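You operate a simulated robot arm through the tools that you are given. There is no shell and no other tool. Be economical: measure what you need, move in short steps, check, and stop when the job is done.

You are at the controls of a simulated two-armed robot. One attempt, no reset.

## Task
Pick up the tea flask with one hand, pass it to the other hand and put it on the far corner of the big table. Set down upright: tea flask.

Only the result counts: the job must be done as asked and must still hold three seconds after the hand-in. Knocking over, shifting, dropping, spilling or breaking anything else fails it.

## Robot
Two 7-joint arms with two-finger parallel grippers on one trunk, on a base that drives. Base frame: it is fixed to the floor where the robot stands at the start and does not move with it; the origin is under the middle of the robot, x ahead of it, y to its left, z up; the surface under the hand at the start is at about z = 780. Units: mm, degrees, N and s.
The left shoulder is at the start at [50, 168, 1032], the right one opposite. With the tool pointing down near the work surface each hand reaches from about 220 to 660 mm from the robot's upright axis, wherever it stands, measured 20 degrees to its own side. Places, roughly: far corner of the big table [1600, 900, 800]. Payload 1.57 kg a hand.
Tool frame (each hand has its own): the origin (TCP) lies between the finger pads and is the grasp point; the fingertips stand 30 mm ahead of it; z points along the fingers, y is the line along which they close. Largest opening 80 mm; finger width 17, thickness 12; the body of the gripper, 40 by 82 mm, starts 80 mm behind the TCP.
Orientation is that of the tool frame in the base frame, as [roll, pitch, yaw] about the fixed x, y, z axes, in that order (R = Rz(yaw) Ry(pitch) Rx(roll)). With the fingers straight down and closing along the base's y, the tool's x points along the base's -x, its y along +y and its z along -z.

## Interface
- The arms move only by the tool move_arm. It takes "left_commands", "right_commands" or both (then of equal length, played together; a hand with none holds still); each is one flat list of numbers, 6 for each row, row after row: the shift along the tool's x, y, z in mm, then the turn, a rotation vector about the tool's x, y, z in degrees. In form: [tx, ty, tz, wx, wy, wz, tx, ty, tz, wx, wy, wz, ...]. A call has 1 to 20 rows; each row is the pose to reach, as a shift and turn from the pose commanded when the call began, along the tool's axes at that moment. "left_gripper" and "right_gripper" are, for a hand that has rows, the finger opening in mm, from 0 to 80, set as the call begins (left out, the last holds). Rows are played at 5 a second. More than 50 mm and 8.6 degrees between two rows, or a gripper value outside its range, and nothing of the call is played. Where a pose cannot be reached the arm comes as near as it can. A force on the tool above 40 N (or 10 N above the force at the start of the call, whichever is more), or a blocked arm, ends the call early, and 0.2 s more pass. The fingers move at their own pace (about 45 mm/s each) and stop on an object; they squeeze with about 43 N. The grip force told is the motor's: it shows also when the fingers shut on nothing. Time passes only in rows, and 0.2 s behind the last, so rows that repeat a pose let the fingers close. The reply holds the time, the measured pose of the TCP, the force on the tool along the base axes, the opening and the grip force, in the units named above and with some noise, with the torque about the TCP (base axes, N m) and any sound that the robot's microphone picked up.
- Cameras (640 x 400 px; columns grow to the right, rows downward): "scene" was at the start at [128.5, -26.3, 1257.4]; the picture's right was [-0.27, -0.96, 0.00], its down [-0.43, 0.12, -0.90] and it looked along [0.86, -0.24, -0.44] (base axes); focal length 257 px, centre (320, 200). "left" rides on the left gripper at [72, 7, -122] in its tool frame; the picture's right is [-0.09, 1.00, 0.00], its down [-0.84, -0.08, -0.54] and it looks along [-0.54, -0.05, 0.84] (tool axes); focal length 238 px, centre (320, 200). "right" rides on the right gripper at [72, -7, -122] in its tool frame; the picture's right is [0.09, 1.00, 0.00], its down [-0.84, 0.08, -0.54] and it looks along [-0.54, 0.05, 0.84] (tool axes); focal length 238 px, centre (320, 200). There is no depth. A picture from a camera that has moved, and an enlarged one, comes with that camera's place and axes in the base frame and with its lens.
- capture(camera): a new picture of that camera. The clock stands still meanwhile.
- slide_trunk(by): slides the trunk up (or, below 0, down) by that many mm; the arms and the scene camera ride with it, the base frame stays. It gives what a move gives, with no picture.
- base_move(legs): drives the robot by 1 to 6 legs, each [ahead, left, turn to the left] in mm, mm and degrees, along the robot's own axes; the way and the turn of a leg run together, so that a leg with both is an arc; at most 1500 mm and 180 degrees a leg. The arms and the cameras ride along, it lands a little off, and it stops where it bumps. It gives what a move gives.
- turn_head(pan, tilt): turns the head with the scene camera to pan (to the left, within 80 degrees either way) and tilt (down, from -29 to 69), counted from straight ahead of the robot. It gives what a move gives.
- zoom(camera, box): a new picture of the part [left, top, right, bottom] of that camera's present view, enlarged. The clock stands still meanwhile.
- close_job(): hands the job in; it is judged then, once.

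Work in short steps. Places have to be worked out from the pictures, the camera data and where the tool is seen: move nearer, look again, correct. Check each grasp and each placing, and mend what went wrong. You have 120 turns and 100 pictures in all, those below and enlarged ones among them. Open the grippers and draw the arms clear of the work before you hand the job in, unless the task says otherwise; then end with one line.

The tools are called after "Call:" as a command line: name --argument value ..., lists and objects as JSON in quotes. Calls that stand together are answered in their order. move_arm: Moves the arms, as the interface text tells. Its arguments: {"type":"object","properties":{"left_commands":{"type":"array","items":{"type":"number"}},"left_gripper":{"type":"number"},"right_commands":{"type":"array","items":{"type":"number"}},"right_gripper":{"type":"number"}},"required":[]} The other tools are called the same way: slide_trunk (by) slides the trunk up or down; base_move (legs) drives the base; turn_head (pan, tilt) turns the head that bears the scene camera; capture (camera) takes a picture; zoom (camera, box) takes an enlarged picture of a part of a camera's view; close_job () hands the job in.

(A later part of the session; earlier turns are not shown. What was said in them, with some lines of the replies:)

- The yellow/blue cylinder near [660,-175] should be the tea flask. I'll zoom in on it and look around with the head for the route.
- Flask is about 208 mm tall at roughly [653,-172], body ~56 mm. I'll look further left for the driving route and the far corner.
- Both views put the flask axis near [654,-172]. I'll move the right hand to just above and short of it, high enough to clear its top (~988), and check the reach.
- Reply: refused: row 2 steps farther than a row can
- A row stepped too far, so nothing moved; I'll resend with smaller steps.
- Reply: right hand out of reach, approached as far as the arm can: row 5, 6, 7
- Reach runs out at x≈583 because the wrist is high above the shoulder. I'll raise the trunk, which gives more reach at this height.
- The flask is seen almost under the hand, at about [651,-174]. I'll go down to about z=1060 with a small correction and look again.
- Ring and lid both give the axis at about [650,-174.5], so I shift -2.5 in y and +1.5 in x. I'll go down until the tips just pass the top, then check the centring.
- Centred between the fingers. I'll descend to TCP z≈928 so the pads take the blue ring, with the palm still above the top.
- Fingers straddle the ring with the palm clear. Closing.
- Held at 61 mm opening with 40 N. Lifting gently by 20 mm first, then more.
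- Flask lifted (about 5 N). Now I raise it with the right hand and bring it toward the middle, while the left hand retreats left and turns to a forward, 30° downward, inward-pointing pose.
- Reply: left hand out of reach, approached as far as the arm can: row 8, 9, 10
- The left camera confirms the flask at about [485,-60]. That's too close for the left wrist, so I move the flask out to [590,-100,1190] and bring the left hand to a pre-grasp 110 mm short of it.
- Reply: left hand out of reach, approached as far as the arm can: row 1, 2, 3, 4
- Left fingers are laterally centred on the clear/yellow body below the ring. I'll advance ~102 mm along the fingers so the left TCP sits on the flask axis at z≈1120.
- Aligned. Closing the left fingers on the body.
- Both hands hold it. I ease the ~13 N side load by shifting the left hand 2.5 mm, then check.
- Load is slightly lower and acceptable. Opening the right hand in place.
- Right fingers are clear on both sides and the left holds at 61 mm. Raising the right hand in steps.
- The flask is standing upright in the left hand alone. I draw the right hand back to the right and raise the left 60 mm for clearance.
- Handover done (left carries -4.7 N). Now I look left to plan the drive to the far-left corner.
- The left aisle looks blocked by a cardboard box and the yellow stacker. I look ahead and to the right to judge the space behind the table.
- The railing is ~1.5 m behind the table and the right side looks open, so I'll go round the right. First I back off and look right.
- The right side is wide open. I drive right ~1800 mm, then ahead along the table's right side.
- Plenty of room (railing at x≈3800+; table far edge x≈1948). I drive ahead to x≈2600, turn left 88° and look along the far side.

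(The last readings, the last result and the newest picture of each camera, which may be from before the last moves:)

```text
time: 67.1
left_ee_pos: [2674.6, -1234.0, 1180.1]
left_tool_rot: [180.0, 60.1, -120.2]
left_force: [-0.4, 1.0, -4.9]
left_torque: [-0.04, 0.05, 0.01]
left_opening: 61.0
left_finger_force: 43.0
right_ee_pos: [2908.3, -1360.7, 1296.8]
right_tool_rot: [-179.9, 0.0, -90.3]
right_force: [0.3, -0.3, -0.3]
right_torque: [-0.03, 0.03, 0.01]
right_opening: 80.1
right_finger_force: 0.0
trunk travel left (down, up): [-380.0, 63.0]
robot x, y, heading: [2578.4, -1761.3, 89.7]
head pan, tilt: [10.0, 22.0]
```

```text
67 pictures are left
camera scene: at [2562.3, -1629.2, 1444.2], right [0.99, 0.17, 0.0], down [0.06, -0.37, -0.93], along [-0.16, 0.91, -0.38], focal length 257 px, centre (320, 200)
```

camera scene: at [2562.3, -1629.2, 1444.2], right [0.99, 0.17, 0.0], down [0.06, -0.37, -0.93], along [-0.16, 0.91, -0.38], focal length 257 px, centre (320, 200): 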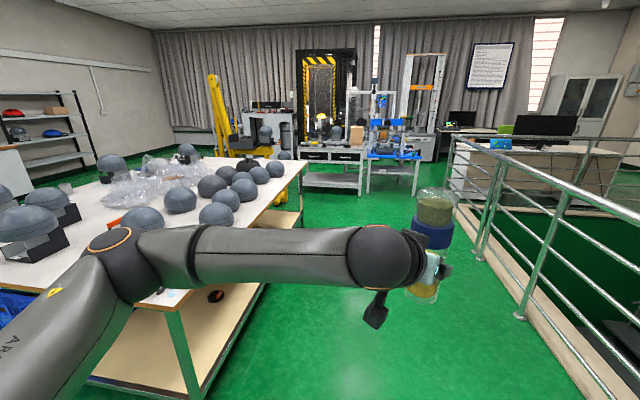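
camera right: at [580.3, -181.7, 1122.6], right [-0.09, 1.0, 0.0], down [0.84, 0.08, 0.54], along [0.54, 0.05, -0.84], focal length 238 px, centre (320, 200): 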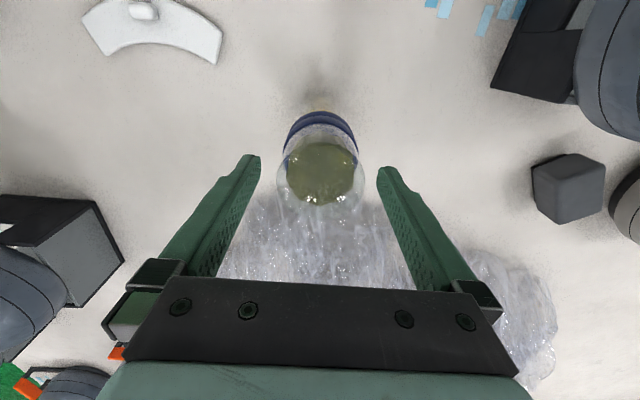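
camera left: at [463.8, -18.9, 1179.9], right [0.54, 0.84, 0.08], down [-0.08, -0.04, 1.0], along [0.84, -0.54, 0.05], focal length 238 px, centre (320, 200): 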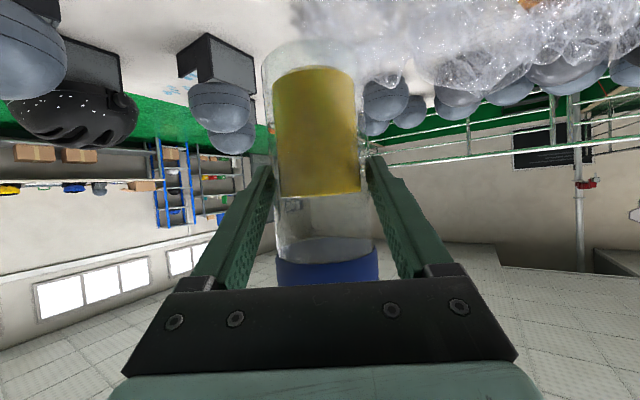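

Corridor is clear. I zoom on the far corner region to see what stands there.

Call:
zoom --camera "scene" --box '[180, 110, 420, 230]'

Call:
base_move --legs '[[1500, 0, 0], [900, 0, 0]]'

Call:
turn_head --pan 45 --tilt 25

Call:
capture --camera "scene"

```text
2.67 times, centred on (300, 170) of scene
camera zoom: at [2562.3, -1629.2, 1444.2], right [0.99, 0.17, 0.0], down [0.06, -0.37, -0.93], along [-0.16, 0.91, -0.38], focal length 684 px, centre (373, 280)
```

zoom: 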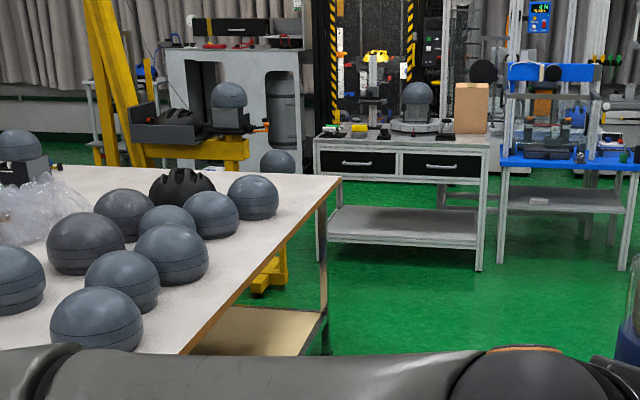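

```text
time: 78.7
left_ee_pos: [2746.7, 1116.0, 1181.0]
left_tool_rot: [-180.0, 60.0, -121.9]
left_force: [-0.1, -0.2, -5.4]
left_torque: [-0.04, -0.01, -0.01]
left_opening: 61.1
left_finger_force: 43.4
right_ee_pos: [2977.4, 984.5, 1294.6]
right_tool_rot: [-180.0, 0.0, -92.1]
right_force: [0.3, 0.3, 0.0]
right_torque: [-0.02, 0.03, -0.01]
right_opening: 80.0
right_finger_force: 0.1
trunk travel left (down, up): [-380.0, 63.0]
robot x, y, heading: [2632.7, 594.9, 88.1]
head pan, tilt: [10.0, 22.0]
```

```text
time: 79.7
left_ee_pos: [2747.5, 1116.3, 1180.8]
left_tool_rot: [180.0, 60.0, -122.0]
left_force: [1.1, -0.2, -3.7]
left_torque: [-0.05, 0.04, 0.01]
left_opening: 61.0
left_finger_force: 43.2
right_ee_pos: [2977.3, 982.5, 1295.8]
right_tool_rot: [-180.0, 0.1, -92.0]
right_force: [-0.3, -0.3, 0.0]
right_torque: [0.0, 0.01, -0.02]
right_opening: 80.2
right_finger_force: 0.1
trunk travel left (down, up): [-380.0, 63.0]
robot x, y, heading: [2633.3, 590.7, 87.9]
head pan, tilt: [45.0, 25.0]
```

```text
65 pictures are left
camera scene: at [2571.9, 700.4, 1439.4], right [0.73, 0.68, 0.0], down [0.29, -0.31, -0.91], along [-0.62, 0.66, -0.42], focal length 257 px, centre (320, 200)
```

scene: 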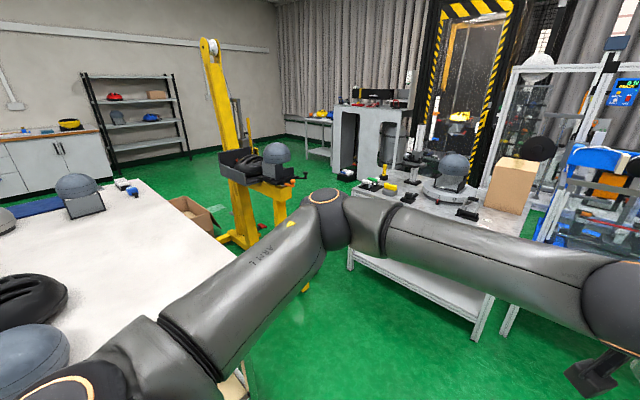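

The spot near [1600,900] looks empty (helmet ~350 mm away). I turn left 157° here and back away diagonally around the table corner, then look.

Call:
base_move --legs '[[0, 0, 157]]'

Call:
turn_head --pan -60 --tilt 28

Call:
capture --camera "scene"

```text
time: 86.6
left_ee_pos: [2335.0, 150.4, 1179.5]
left_tool_rot: [180.0, 60.0, 36.5]
left_force: [0.9, -0.3, -5.0]
left_torque: [0.02, -0.02, 0.0]
left_opening: 60.8
left_finger_force: 43.0
right_ee_pos: [2169.1, 359.3, 1296.4]
right_tool_rot: [-180.0, 0.0, 66.4]
right_force: [0.0, 0.0, -0.4]
right_torque: [-0.02, 0.02, 0.02]
right_opening: 79.6
right_finger_force: 0.1
trunk travel left (down, up): [-380.0, 63.0]
robot x, y, heading: [2633.2, 592.9, -113.7]
head pan, tilt: [45.0, 25.0]
```

```text
time: 88.4
left_ee_pos: [2334.9, 150.7, 1180.2]
left_tool_rot: [180.0, 59.9, 36.2]
left_force: [0.4, -0.3, -4.9]
left_torque: [0.06, -0.01, -0.01]
left_opening: 61.3
left_finger_force: 43.1
right_ee_pos: [2169.7, 359.0, 1296.5]
right_tool_rot: [180.0, -0.1, 66.3]
right_force: [0.2, -0.6, 0.6]
right_torque: [0.0, -0.02, 0.07]
right_opening: 79.8
right_finger_force: 0.0
trunk travel left (down, up): [-380.0, 63.0]
robot x, y, heading: [2633.1, 593.2, -113.7]
head pan, tilt: [-60.0, 28.0]
```

```text
64 pictures are left
camera scene: at [2526.0, 545.4, 1434.6], right [-0.11, 0.99, 0.0], down [0.47, 0.05, -0.88], along [-0.88, -0.1, -0.47], focal length 257 px, centre (320, 200)
```

scene: 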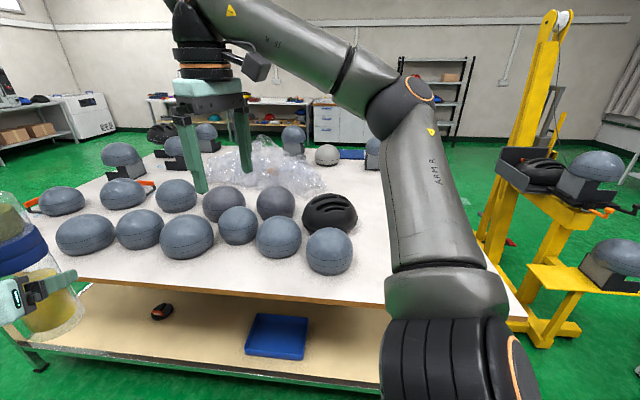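

Now heading -114°. A low stacker shelf sits near [1450,1700], so I'll stand by the corner at about [2020,1400] facing ~230°. First the diagonal back-off to [2400,1350].

Call:
base_move --legs '[[-600, -518, 0], [0, 0, -16]]'

Call:
turn_head --pan -10 --tilt 32

Call:
capture --camera "scene"

Call:
turn_head --pan -65 --tilt 40

Call:
capture --camera "scene"

```text
time: 94.3
left_ee_pos: [1999.0, 1012.8, 1180.0]
left_tool_rot: [-180.0, 59.9, 19.7]
left_force: [-0.2, 0.5, -4.8]
left_torque: [0.0, -0.07, 0.01]
left_opening: 60.9
left_finger_force: 43.2
right_ee_pos: [1899.3, 1258.5, 1297.2]
right_tool_rot: [180.0, 0.0, 49.6]
right_force: [0.2, -0.1, -0.6]
right_torque: [0.0, -0.01, 0.03]
right_opening: 80.3
right_finger_force: 0.0
trunk travel left (down, up): [-380.0, 63.0]
robot x, y, heading: [2412.0, 1350.5, -130.1]
head pan, tilt: [-60.0, 28.0]
```

```text
time: 95.5
left_ee_pos: [1999.4, 1012.5, 1179.7]
left_tool_rot: [180.0, 59.8, 19.8]
left_force: [-0.2, 0.6, -5.0]
left_torque: [0.0, -0.02, 0.03]
left_opening: 61.0
left_finger_force: 43.7
right_ee_pos: [1900.2, 1259.4, 1296.8]
right_tool_rot: [-180.0, 0.0, 49.7]
right_force: [-0.4, -0.3, 0.1]
right_torque: [0.0, 0.02, -0.02]
right_opening: 79.9
right_finger_force: 0.1
trunk travel left (down, up): [-380.0, 63.0]
robot x, y, heading: [2411.5, 1354.5, -130.2]
head pan, tilt: [-10.0, 32.0]
```

```text
63 pictures are left
camera scene: at [2316.1, 1261.6, 1428.3], right [-0.64, 0.77, 0.0], down [0.41, 0.34, -0.85], along [-0.65, -0.54, -0.53], focal length 257 px, centre (320, 200)
```

scene: 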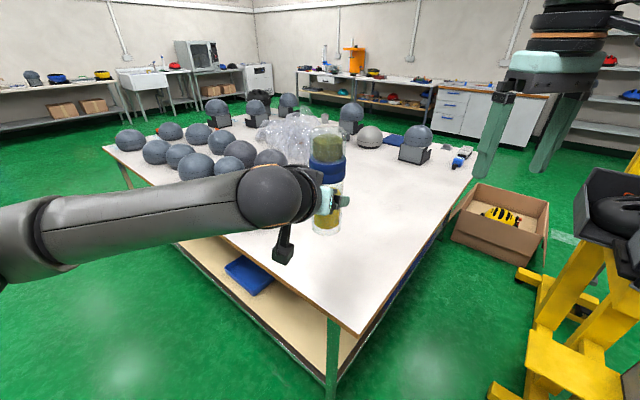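

```text
time: 96.8
left_ee_pos: [1998.9, 1011.7, 1180.6]
left_tool_rot: [-179.9, 59.9, 19.9]
left_force: [0.9, -0.9, -4.4]
left_torque: [-0.01, -0.01, 0.01]
left_opening: 61.2
left_finger_force: 43.2
right_ee_pos: [1900.7, 1258.7, 1296.9]
right_tool_rot: [-180.0, 0.0, 49.6]
right_force: [-0.1, -0.1, 0.2]
right_torque: [0.02, 0.02, -0.02]
right_opening: 80.0
right_finger_force: 0.0
trunk travel left (down, up): [-380.0, 63.0]
robot x, y, heading: [2410.2, 1349.9, -130.3]
head pan, tilt: [-65.0, 40.0]
```

```text
62 pictures are left
camera scene: at [2303.1, 1341.2, 1416.1], right [0.26, 0.96, 0.0], down [0.62, -0.17, -0.77], along [-0.74, 0.2, -0.64], focal length 257 px, centre (320, 200)
```

scene: 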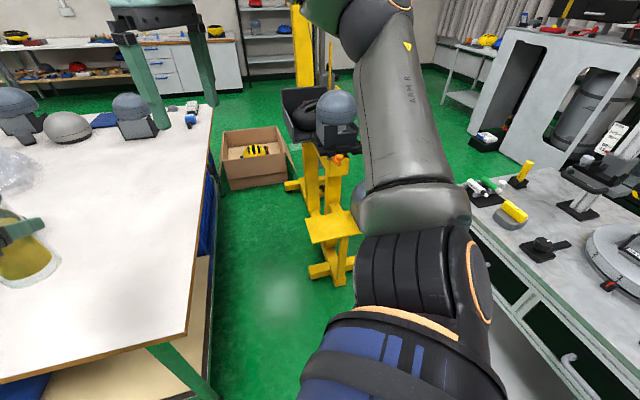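

The whole left end of the table is empty; the corner is at about [1953,1112]. I move to about [2010,1420].

Call:
base_move --legs '[[206, -352, 0]]'

Call:
turn_head --pan -5 --tilt 40

Call:
capture --camera "scene"

```text
time: 100.5
left_ee_pos: [1588.5, 1085.8, 1180.3]
left_tool_rot: [-179.9, 59.9, 20.0]
left_force: [0.3, -0.5, -4.7]
left_torque: [0.03, -0.04, -0.02]
left_opening: 61.1
left_finger_force: 42.9
right_ee_pos: [1488.6, 1331.2, 1297.0]
right_tool_rot: [-180.0, 0.1, 50.0]
right_force: [-0.6, -0.4, -0.3]
right_torque: [0.0, -0.02, -0.03]
right_opening: 80.0
right_finger_force: 0.1
trunk travel left (down, up): [-380.0, 63.0]
robot x, y, heading: [1999.5, 1427.7, -130.1]
head pan, tilt: [-65.0, 40.0]
```

```text
time: 101.8
left_ee_pos: [1589.3, 1083.9, 1181.1]
left_tool_rot: [-180.0, 59.8, 20.0]
left_force: [-0.2, 0.0, -4.8]
left_torque: [-0.02, -0.05, 0.02]
left_opening: 61.2
left_finger_force: 42.7
right_ee_pos: [1489.5, 1330.6, 1297.3]
right_tool_rot: [180.0, 0.0, 49.9]
right_force: [0.5, 0.1, -0.1]
right_torque: [0.01, 0.02, -0.02]
right_opening: 80.2
right_finger_force: 0.1
trunk travel left (down, up): [-380.0, 63.0]
robot x, y, heading: [1996.9, 1424.2, -130.1]
head pan, tilt: [-5.0, 40.0]
```

```text
61 pictures are left
camera scene: at [1912.8, 1333.8, 1416.1], right [-0.71, 0.71, 0.0], down [0.45, 0.45, -0.77], along [-0.54, -0.54, -0.64], focal length 257 px, centre (320, 200)
```

scene: 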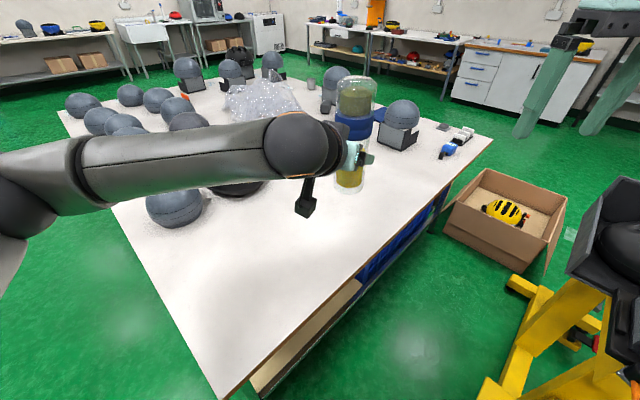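

Left hand is at [1589,1084]; I shift it to above [1610,900] at this height, then lower the trunk.

Call:
move_arm --left_commands '[-4.4, 36, 7.5, 0, 0, 0, -8.7, 72, 15, 0, 0, 0, -13, 109, 22.6, 0, 0, 0, -17.4, 145, 30, 0, 0, 0, -21.8, 181, 37.7, 0, 0, 0, -21.8, 181, 37.7, 0, 0, 0]'

Call:
capture --camera "left"

Call:
capture --camera "scene"

```text
time: 103.2
left_ee_pos: [1609.2, 896.3, 1178.2]
left_tool_rot: [-180.0, 59.9, 20.1]
left_force: [-0.2, -0.2, -4.7]
left_torque: [0.03, -0.1, 0.02]
left_opening: 60.9
left_finger_force: 43.1
right_ee_pos: [1489.0, 1330.1, 1296.7]
right_tool_rot: [179.9, 0.0, 50.1]
right_force: [-0.5, 1.3, -0.1]
right_torque: [-0.03, 0.01, -0.03]
right_opening: 80.3
right_finger_force: 0.0
trunk travel left (down, up): [-380.0, 63.0]
robot x, y, heading: [1998.8, 1427.7, -130.2]
head pan, tilt: [-5.0, 40.0]
```

```text
60 pictures are left
camera left: at [1744.9, 939.3, 1178.0], right [0.3, -0.95, 0.08], down [0.02, 0.09, 1.0], along [-0.95, -0.3, 0.05], focal length 238 px, centre (320, 200)
```

left: 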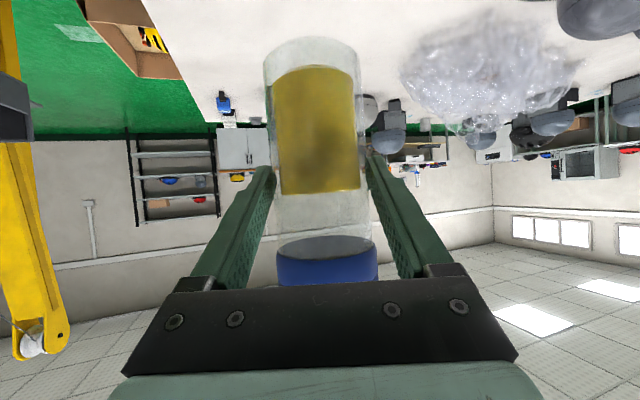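

```text
59 pictures are left
camera scene: at [1912.7, 1333.9, 1416.1], right [-0.71, 0.71, 0.0], down [0.45, 0.46, -0.77], along [-0.54, -0.54, -0.64], focal length 257 px, centre (320, 200)
```

scene: 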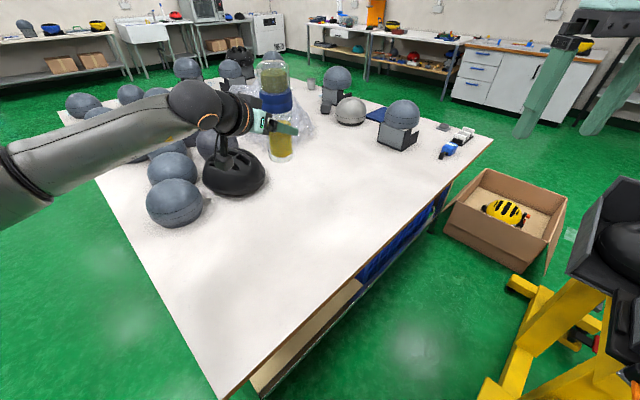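

Held flask is right above the empty spot; helmet and spheres are 350+ mm away. Lowering the trunk 180 mm.

Call:
slide_trunk --by -180

Call:
capture --camera "scene"

```text
time: 105.2
left_ee_pos: [1610.7, 896.7, 999.1]
left_tool_rot: [-179.9, 59.9, 20.3]
left_force: [0.4, 0.3, -5.3]
left_torque: [-0.03, -0.08, 0.03]
left_opening: 61.1
left_finger_force: 42.9
right_ee_pos: [1488.1, 1331.4, 1116.6]
right_tool_rot: [-180.0, 0.0, 50.0]
right_force: [0.4, 0.4, 0.2]
right_torque: [0.01, -0.01, 0.01]
right_opening: 80.0
right_finger_force: 0.0
trunk travel left (down, up): [-200.0, 243.0]
robot x, y, heading: [1993.6, 1425.0, -129.9]
head pan, tilt: [-5.0, 40.0]
```

```text
58 pictures are left
camera scene: at [1913.0, 1333.7, 1236.1], right [-0.71, 0.71, 0.0], down [0.45, 0.46, -0.77], along [-0.54, -0.54, -0.64], focal length 257 px, centre (320, 200)
```

scene: 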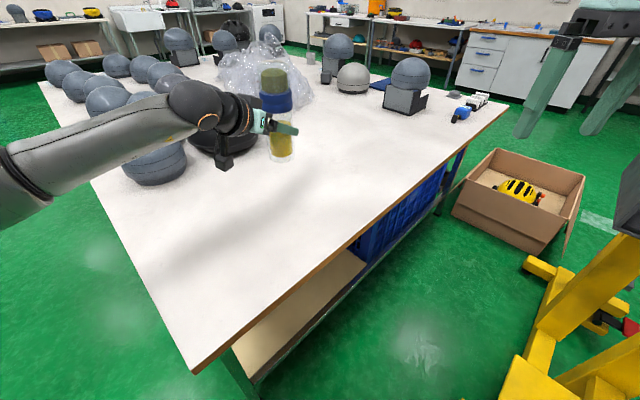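

Clear all round. I lower by 112 mm with the arm, leaving ~25 mm to the table, and check uprightness.

Call:
move_arm --left_commands '[26, 0, 15, 0, 0, 0, 52, 0, 30, 0, 0, 0, 78, 0, 45, 0, 0, 0, 97, 0, 56, 0, 0, 0, 97, 0, 56, 0, 0, 0]'

Call:
zoom --camera "scene" --box '[160, 80, 400, 260]'

Call:
capture --camera "left"

```text
time: 106.4
left_ee_pos: [1612.1, 898.9, 885.6]
left_tool_rot: [-180.0, 59.9, 20.1]
left_force: [-0.1, -0.1, -4.8]
left_torque: [0.03, -0.08, 0.01]
left_opening: 61.1
left_finger_force: 43.2
right_ee_pos: [1487.9, 1329.9, 1117.1]
right_tool_rot: [-179.9, 0.0, 50.0]
right_force: [0.1, -0.6, 0.6]
right_torque: [0.02, 0.01, 0.04]
right_opening: 80.1
right_finger_force: 0.1
trunk travel left (down, up): [-200.0, 243.0]
robot x, y, heading: [1999.4, 1424.3, -130.2]
head pan, tilt: [-5.0, 40.0]
```

```text
2.22 times, centred on (280, 170) of scene
camera zoom: at [1912.9, 1333.7, 1236.1], right [-0.71, 0.71, 0.0], down [0.45, 0.46, -0.77], along [-0.54, -0.54, -0.64], focal length 570 px, centre (409, 267)
```

zoom: 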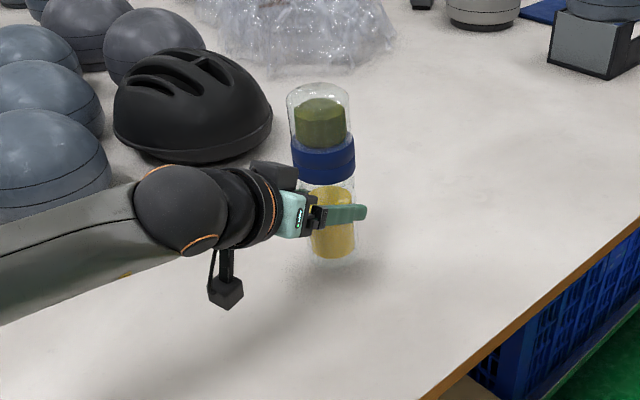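

```text
56 pictures are left
camera left: at [1746.4, 941.3, 883.9], right [0.3, -0.95, 0.08], down [0.02, 0.09, 1.0], along [-0.95, -0.3, 0.05], focal length 238 px, centre (320, 200)
```

left: 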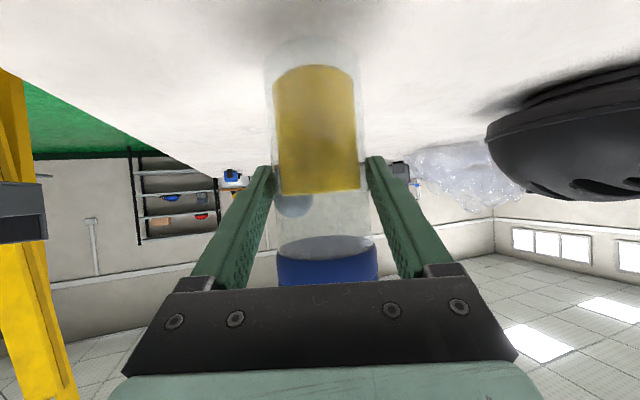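

Flask is vertical within about 1°. I lower slowly another 22 mm and watch the force.

Call:
move_arm --left_commands '[5.2, 0, 3, 0, 0, 0, 10.4, 0, 6, 0, 0, 0, 13.9, 0, 8, 0, 0, 0, 16.5, 0, 9.5, 0, 0, 0, 18.2, 0, 10.5, 0, 0, 0, 19, 0, 11, 0, 0, 0]'

Call:
capture --camera "left"

```text
time: 107.8
left_ee_pos: [1611.3, 897.8, 866.1]
left_tool_rot: [180.0, 60.0, 20.1]
left_force: [-0.1, 0.1, -4.2]
left_torque: [0.03, -0.08, 0.03]
left_opening: 60.9
left_finger_force: 42.8
right_ee_pos: [1489.9, 1330.1, 1116.3]
right_tool_rot: [180.0, 0.1, 50.1]
right_force: [-0.9, 0.4, -0.7]
right_torque: [-0.02, 0.04, -0.01]
right_opening: 80.1
right_finger_force: 0.0
trunk travel left (down, up): [-200.0, 243.0]
robot x, y, heading: [1998.1, 1428.3, -130.1]
head pan, tilt: [-5.0, 40.0]
```

```text
55 pictures are left
camera left: at [1745.5, 939.2, 863.9], right [0.3, -0.95, 0.08], down [0.02, 0.09, 1.0], along [-0.95, -0.3, 0.05], focal length 238 px, centre (320, 200)
```

left: 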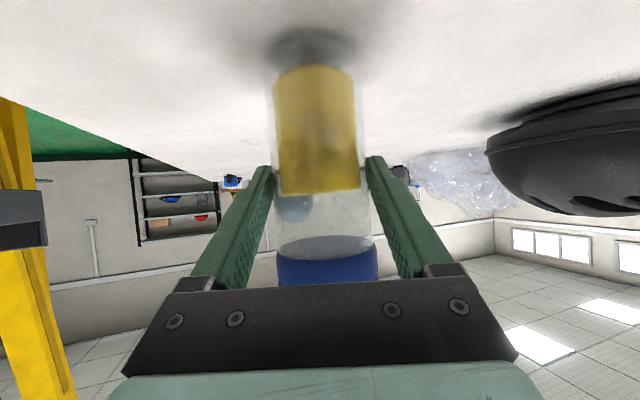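

Not touching yet, but the shadow is close. Down 5 mm more in 1 mm rows.

Call:
move_arm --left_commands '[0.9, 0, 0.5, 0, 0, 0, 1.7, 0, 1, 0, 0, 0, 2.6, 0, 1.5, 0, 0, 0, 3.5, 0, 2, 0, 0, 0, 4.3, 0, 2.5, 0, 0, 0]'

```text
time: 109.0
left_ee_pos: [1611.4, 896.2, 861.2]
left_tool_rot: [179.9, 60.0, 20.1]
left_force: [1.2, -0.3, -1.9]
left_torque: [-0.07, -0.07, 0.04]
left_opening: 60.9
left_finger_force: 42.9
right_ee_pos: [1489.9, 1331.0, 1118.1]
right_tool_rot: [-179.9, 0.1, 49.9]
right_force: [-0.8, -0.1, -0.2]
right_torque: [0.05, -0.01, -0.03]
right_opening: 80.0
right_finger_force: 0.3
trunk travel left (down, up): [-200.0, 243.0]
robot x, y, heading: [1998.6, 1427.4, -130.0]
head pan, tilt: [-5.0, 40.0]
```

Contact is starting (force -4.8 → -1.9 N). One or two mm more.

Call:
move_arm --left_commands '[0.9, 0, 0.5, 0, 0, 0, 1.3, 0, 0.75, 0, 0, 0, 1.3, 0, 0.75, 0, 0, 0]'

Call:
capture --camera "left"

```text
time: 109.8
left_ee_pos: [1611.4, 897.9, 862.3]
left_tool_rot: [179.8, 60.2, 20.0]
left_force: [-1.9, -4.2, 7.2]
left_torque: [-0.43, -0.05, -0.02]
left_opening: 61.1
left_finger_force: 43.0
right_ee_pos: [1490.1, 1331.6, 1117.3]
right_tool_rot: [-180.0, 0.1, 49.9]
right_force: [-1.1, 0.3, 0.3]
right_torque: [0.0, -0.03, 0.03]
right_opening: 80.0
right_finger_force: 0.2
trunk travel left (down, up): [-200.0, 243.0]
robot x, y, heading: [1998.2, 1426.3, -129.9]
head pan, tilt: [-5.0, 40.0]
```

```text
54 pictures are left
camera left: at [1745.6, 939.8, 859.6], right [0.3, -0.95, 0.08], down [0.02, 0.09, 1.0], along [-0.95, -0.3, 0.05], focal length 238 px, centre (320, 200)
```

left: 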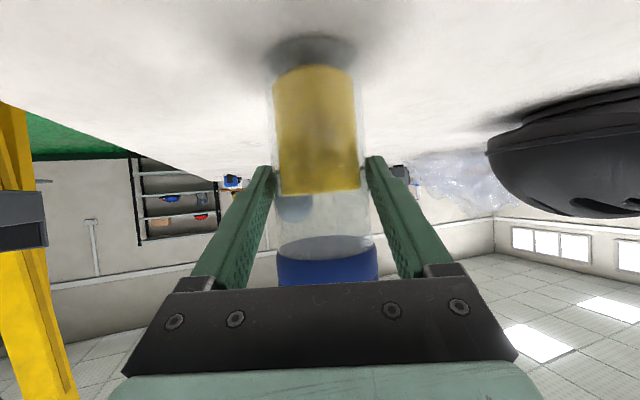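

Seated with ~12 N on the table. Opening the left fingers.

Call:
move_arm --left_commands '[0, 0, 0, 0, 0, 0, 0, 0, 0, 0, 0, 0, 0, 0, 0, 0, 0, 0]' --left_gripper 80

Call:
capture --camera "left"

```text
time: 110.6
left_ee_pos: [1611.7, 897.7, 859.3]
left_tool_rot: [180.0, 59.8, 20.1]
left_force: [-0.7, 0.6, 0.3]
left_torque: [0.0, 0.04, 0.02]
left_opening: 79.9
left_finger_force: 0.1
right_ee_pos: [1489.8, 1330.7, 1117.1]
right_tool_rot: [179.9, 0.0, 49.9]
right_force: [-0.2, -0.1, 0.4]
right_torque: [0.01, 0.01, 0.0]
right_opening: 80.0
right_finger_force: 0.1
trunk travel left (down, up): [-200.0, 243.0]
robot x, y, heading: [2001.6, 1427.2, -129.7]
head pan, tilt: [-5.0, 40.0]
```

```text
53 pictures are left
camera left: at [1745.8, 940.4, 857.7], right [0.3, -0.95, 0.08], down [0.02, 0.09, 1.0], along [-0.95, -0.3, 0.05], focal length 238 px, centre (320, 200)
```

left: 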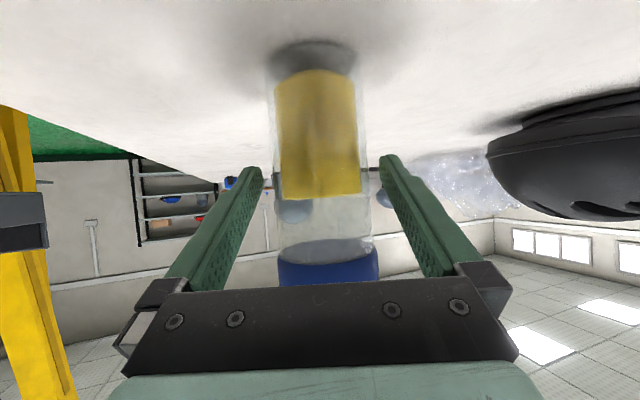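

Flask stands free between the open fingers. Withdrawing straight back along the fingers.

Call:
move_arm --left_commands '[0, 0, -20, 0, 0, 0, 0, 0, -45, 0, 0, 0, 0, 0, -80, 0, 0, 0, 0, 0, -120, 0, 0, 0, 0, 0, -160, 0, 0, 0, -40, 0, -180, 0, 0, 0, -80, 0, -200, 0, 0, 0]'

Call:
capture --camera "left"

Call:
capture --camera "scene"

```text
time: 112.2
left_ee_pos: [1739.0, 943.6, 1028.3]
left_tool_rot: [180.0, 59.9, 20.0]
left_force: [0.7, 0.0, -0.4]
left_torque: [0.02, 0.03, 0.04]
left_opening: 79.7
left_finger_force: 0.1
right_ee_pos: [1489.1, 1331.1, 1115.6]
right_tool_rot: [-180.0, 0.0, 50.0]
right_force: [-0.2, 0.1, 0.4]
right_torque: [0.01, -0.03, 0.0]
right_opening: 80.1
right_finger_force: 0.2
trunk travel left (down, up): [-200.0, 243.0]
robot x, y, heading: [1997.9, 1423.1, -130.1]
head pan, tilt: [-5.0, 40.0]
```

```text
52 pictures are left
camera left: at [1873.0, 986.1, 1026.2], right [0.3, -0.95, 0.08], down [0.02, 0.09, 1.0], along [-0.95, -0.3, 0.05], focal length 238 px, centre (320, 200)
```

left: 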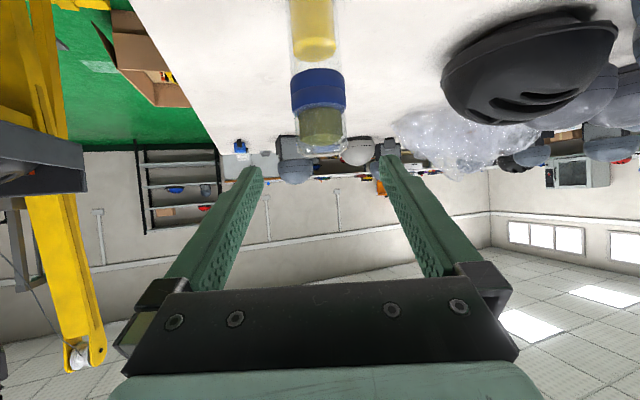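

```text
51 pictures are left
camera scene: at [1913.1, 1334.2, 1236.1], right [-0.71, 0.71, 0.0], down [0.45, 0.45, -0.77], along [-0.54, -0.54, -0.64], focal length 257 px, centre (320, 200)
```

scene: 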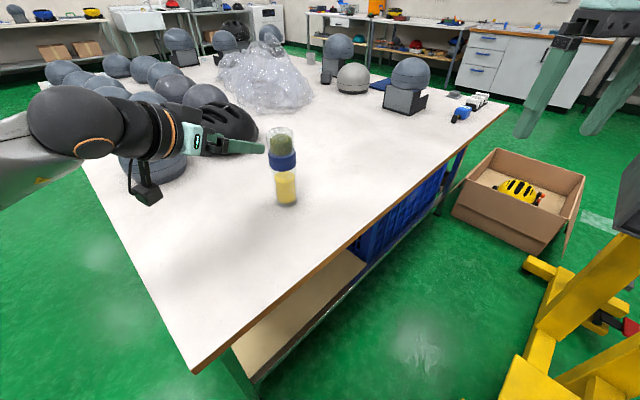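

The flask stands upright at about [1607,895], both grippers are open and the left hand is well clear. One more short draw-back upward, then hand-in.

Call:
move_arm --left_commands '[-40, 0, -25, 0, 0, 0, -80, 0, -50, 0, 0, 0, -80, 0, -50, 0, 0, 0, -80, 0, -50, 0, 0, 0]'

Call:
zoom --camera "scene" --box '[160, 80, 400, 260]'

```text
time: 113.2
left_ee_pos: [1738.8, 942.7, 1121.4]
left_tool_rot: [-180.0, 60.0, 20.1]
left_force: [0.7, -0.3, 0.6]
left_torque: [-0.01, -0.02, 0.01]
left_opening: 79.9
left_finger_force: 0.2
right_ee_pos: [1489.2, 1330.3, 1116.3]
right_tool_rot: [-180.0, 0.1, 49.9]
right_force: [0.6, 0.2, -0.7]
right_torque: [0.0, -0.04, 0.02]
right_opening: 80.0
right_finger_force: 0.0
trunk travel left (down, up): [-200.0, 243.0]
robot x, y, heading: [1998.7, 1425.8, -129.9]
head pan, tilt: [-5.0, 40.0]
```

```text
2.22 times, centred on (280, 170) of scene
camera zoom: at [1913.2, 1334.0, 1236.1], right [-0.71, 0.71, 0.0], down [0.45, 0.45, -0.77], along [-0.54, -0.54, -0.64], focal length 570 px, centre (409, 267)
```

zoom: 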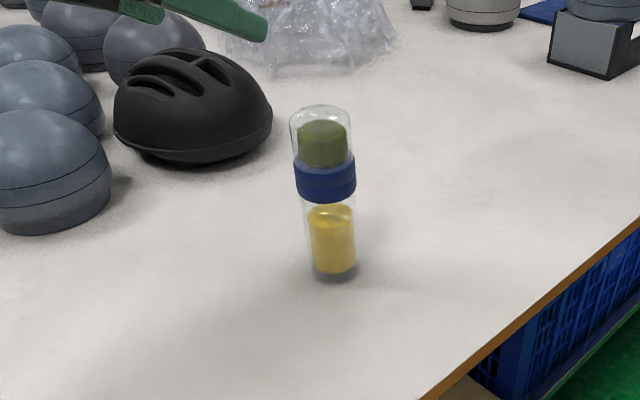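

The flask stands upright and still, nothing else has moved; handing in.

Call:
close_job

```text
The job is handed in.
```

The tea flask was picked up with the right hand, passed to the left, and is standing upright near the far corner of the big table at about [1607, 895]; both grippers are open and clear, and I saw nothing else knocked over or moved.
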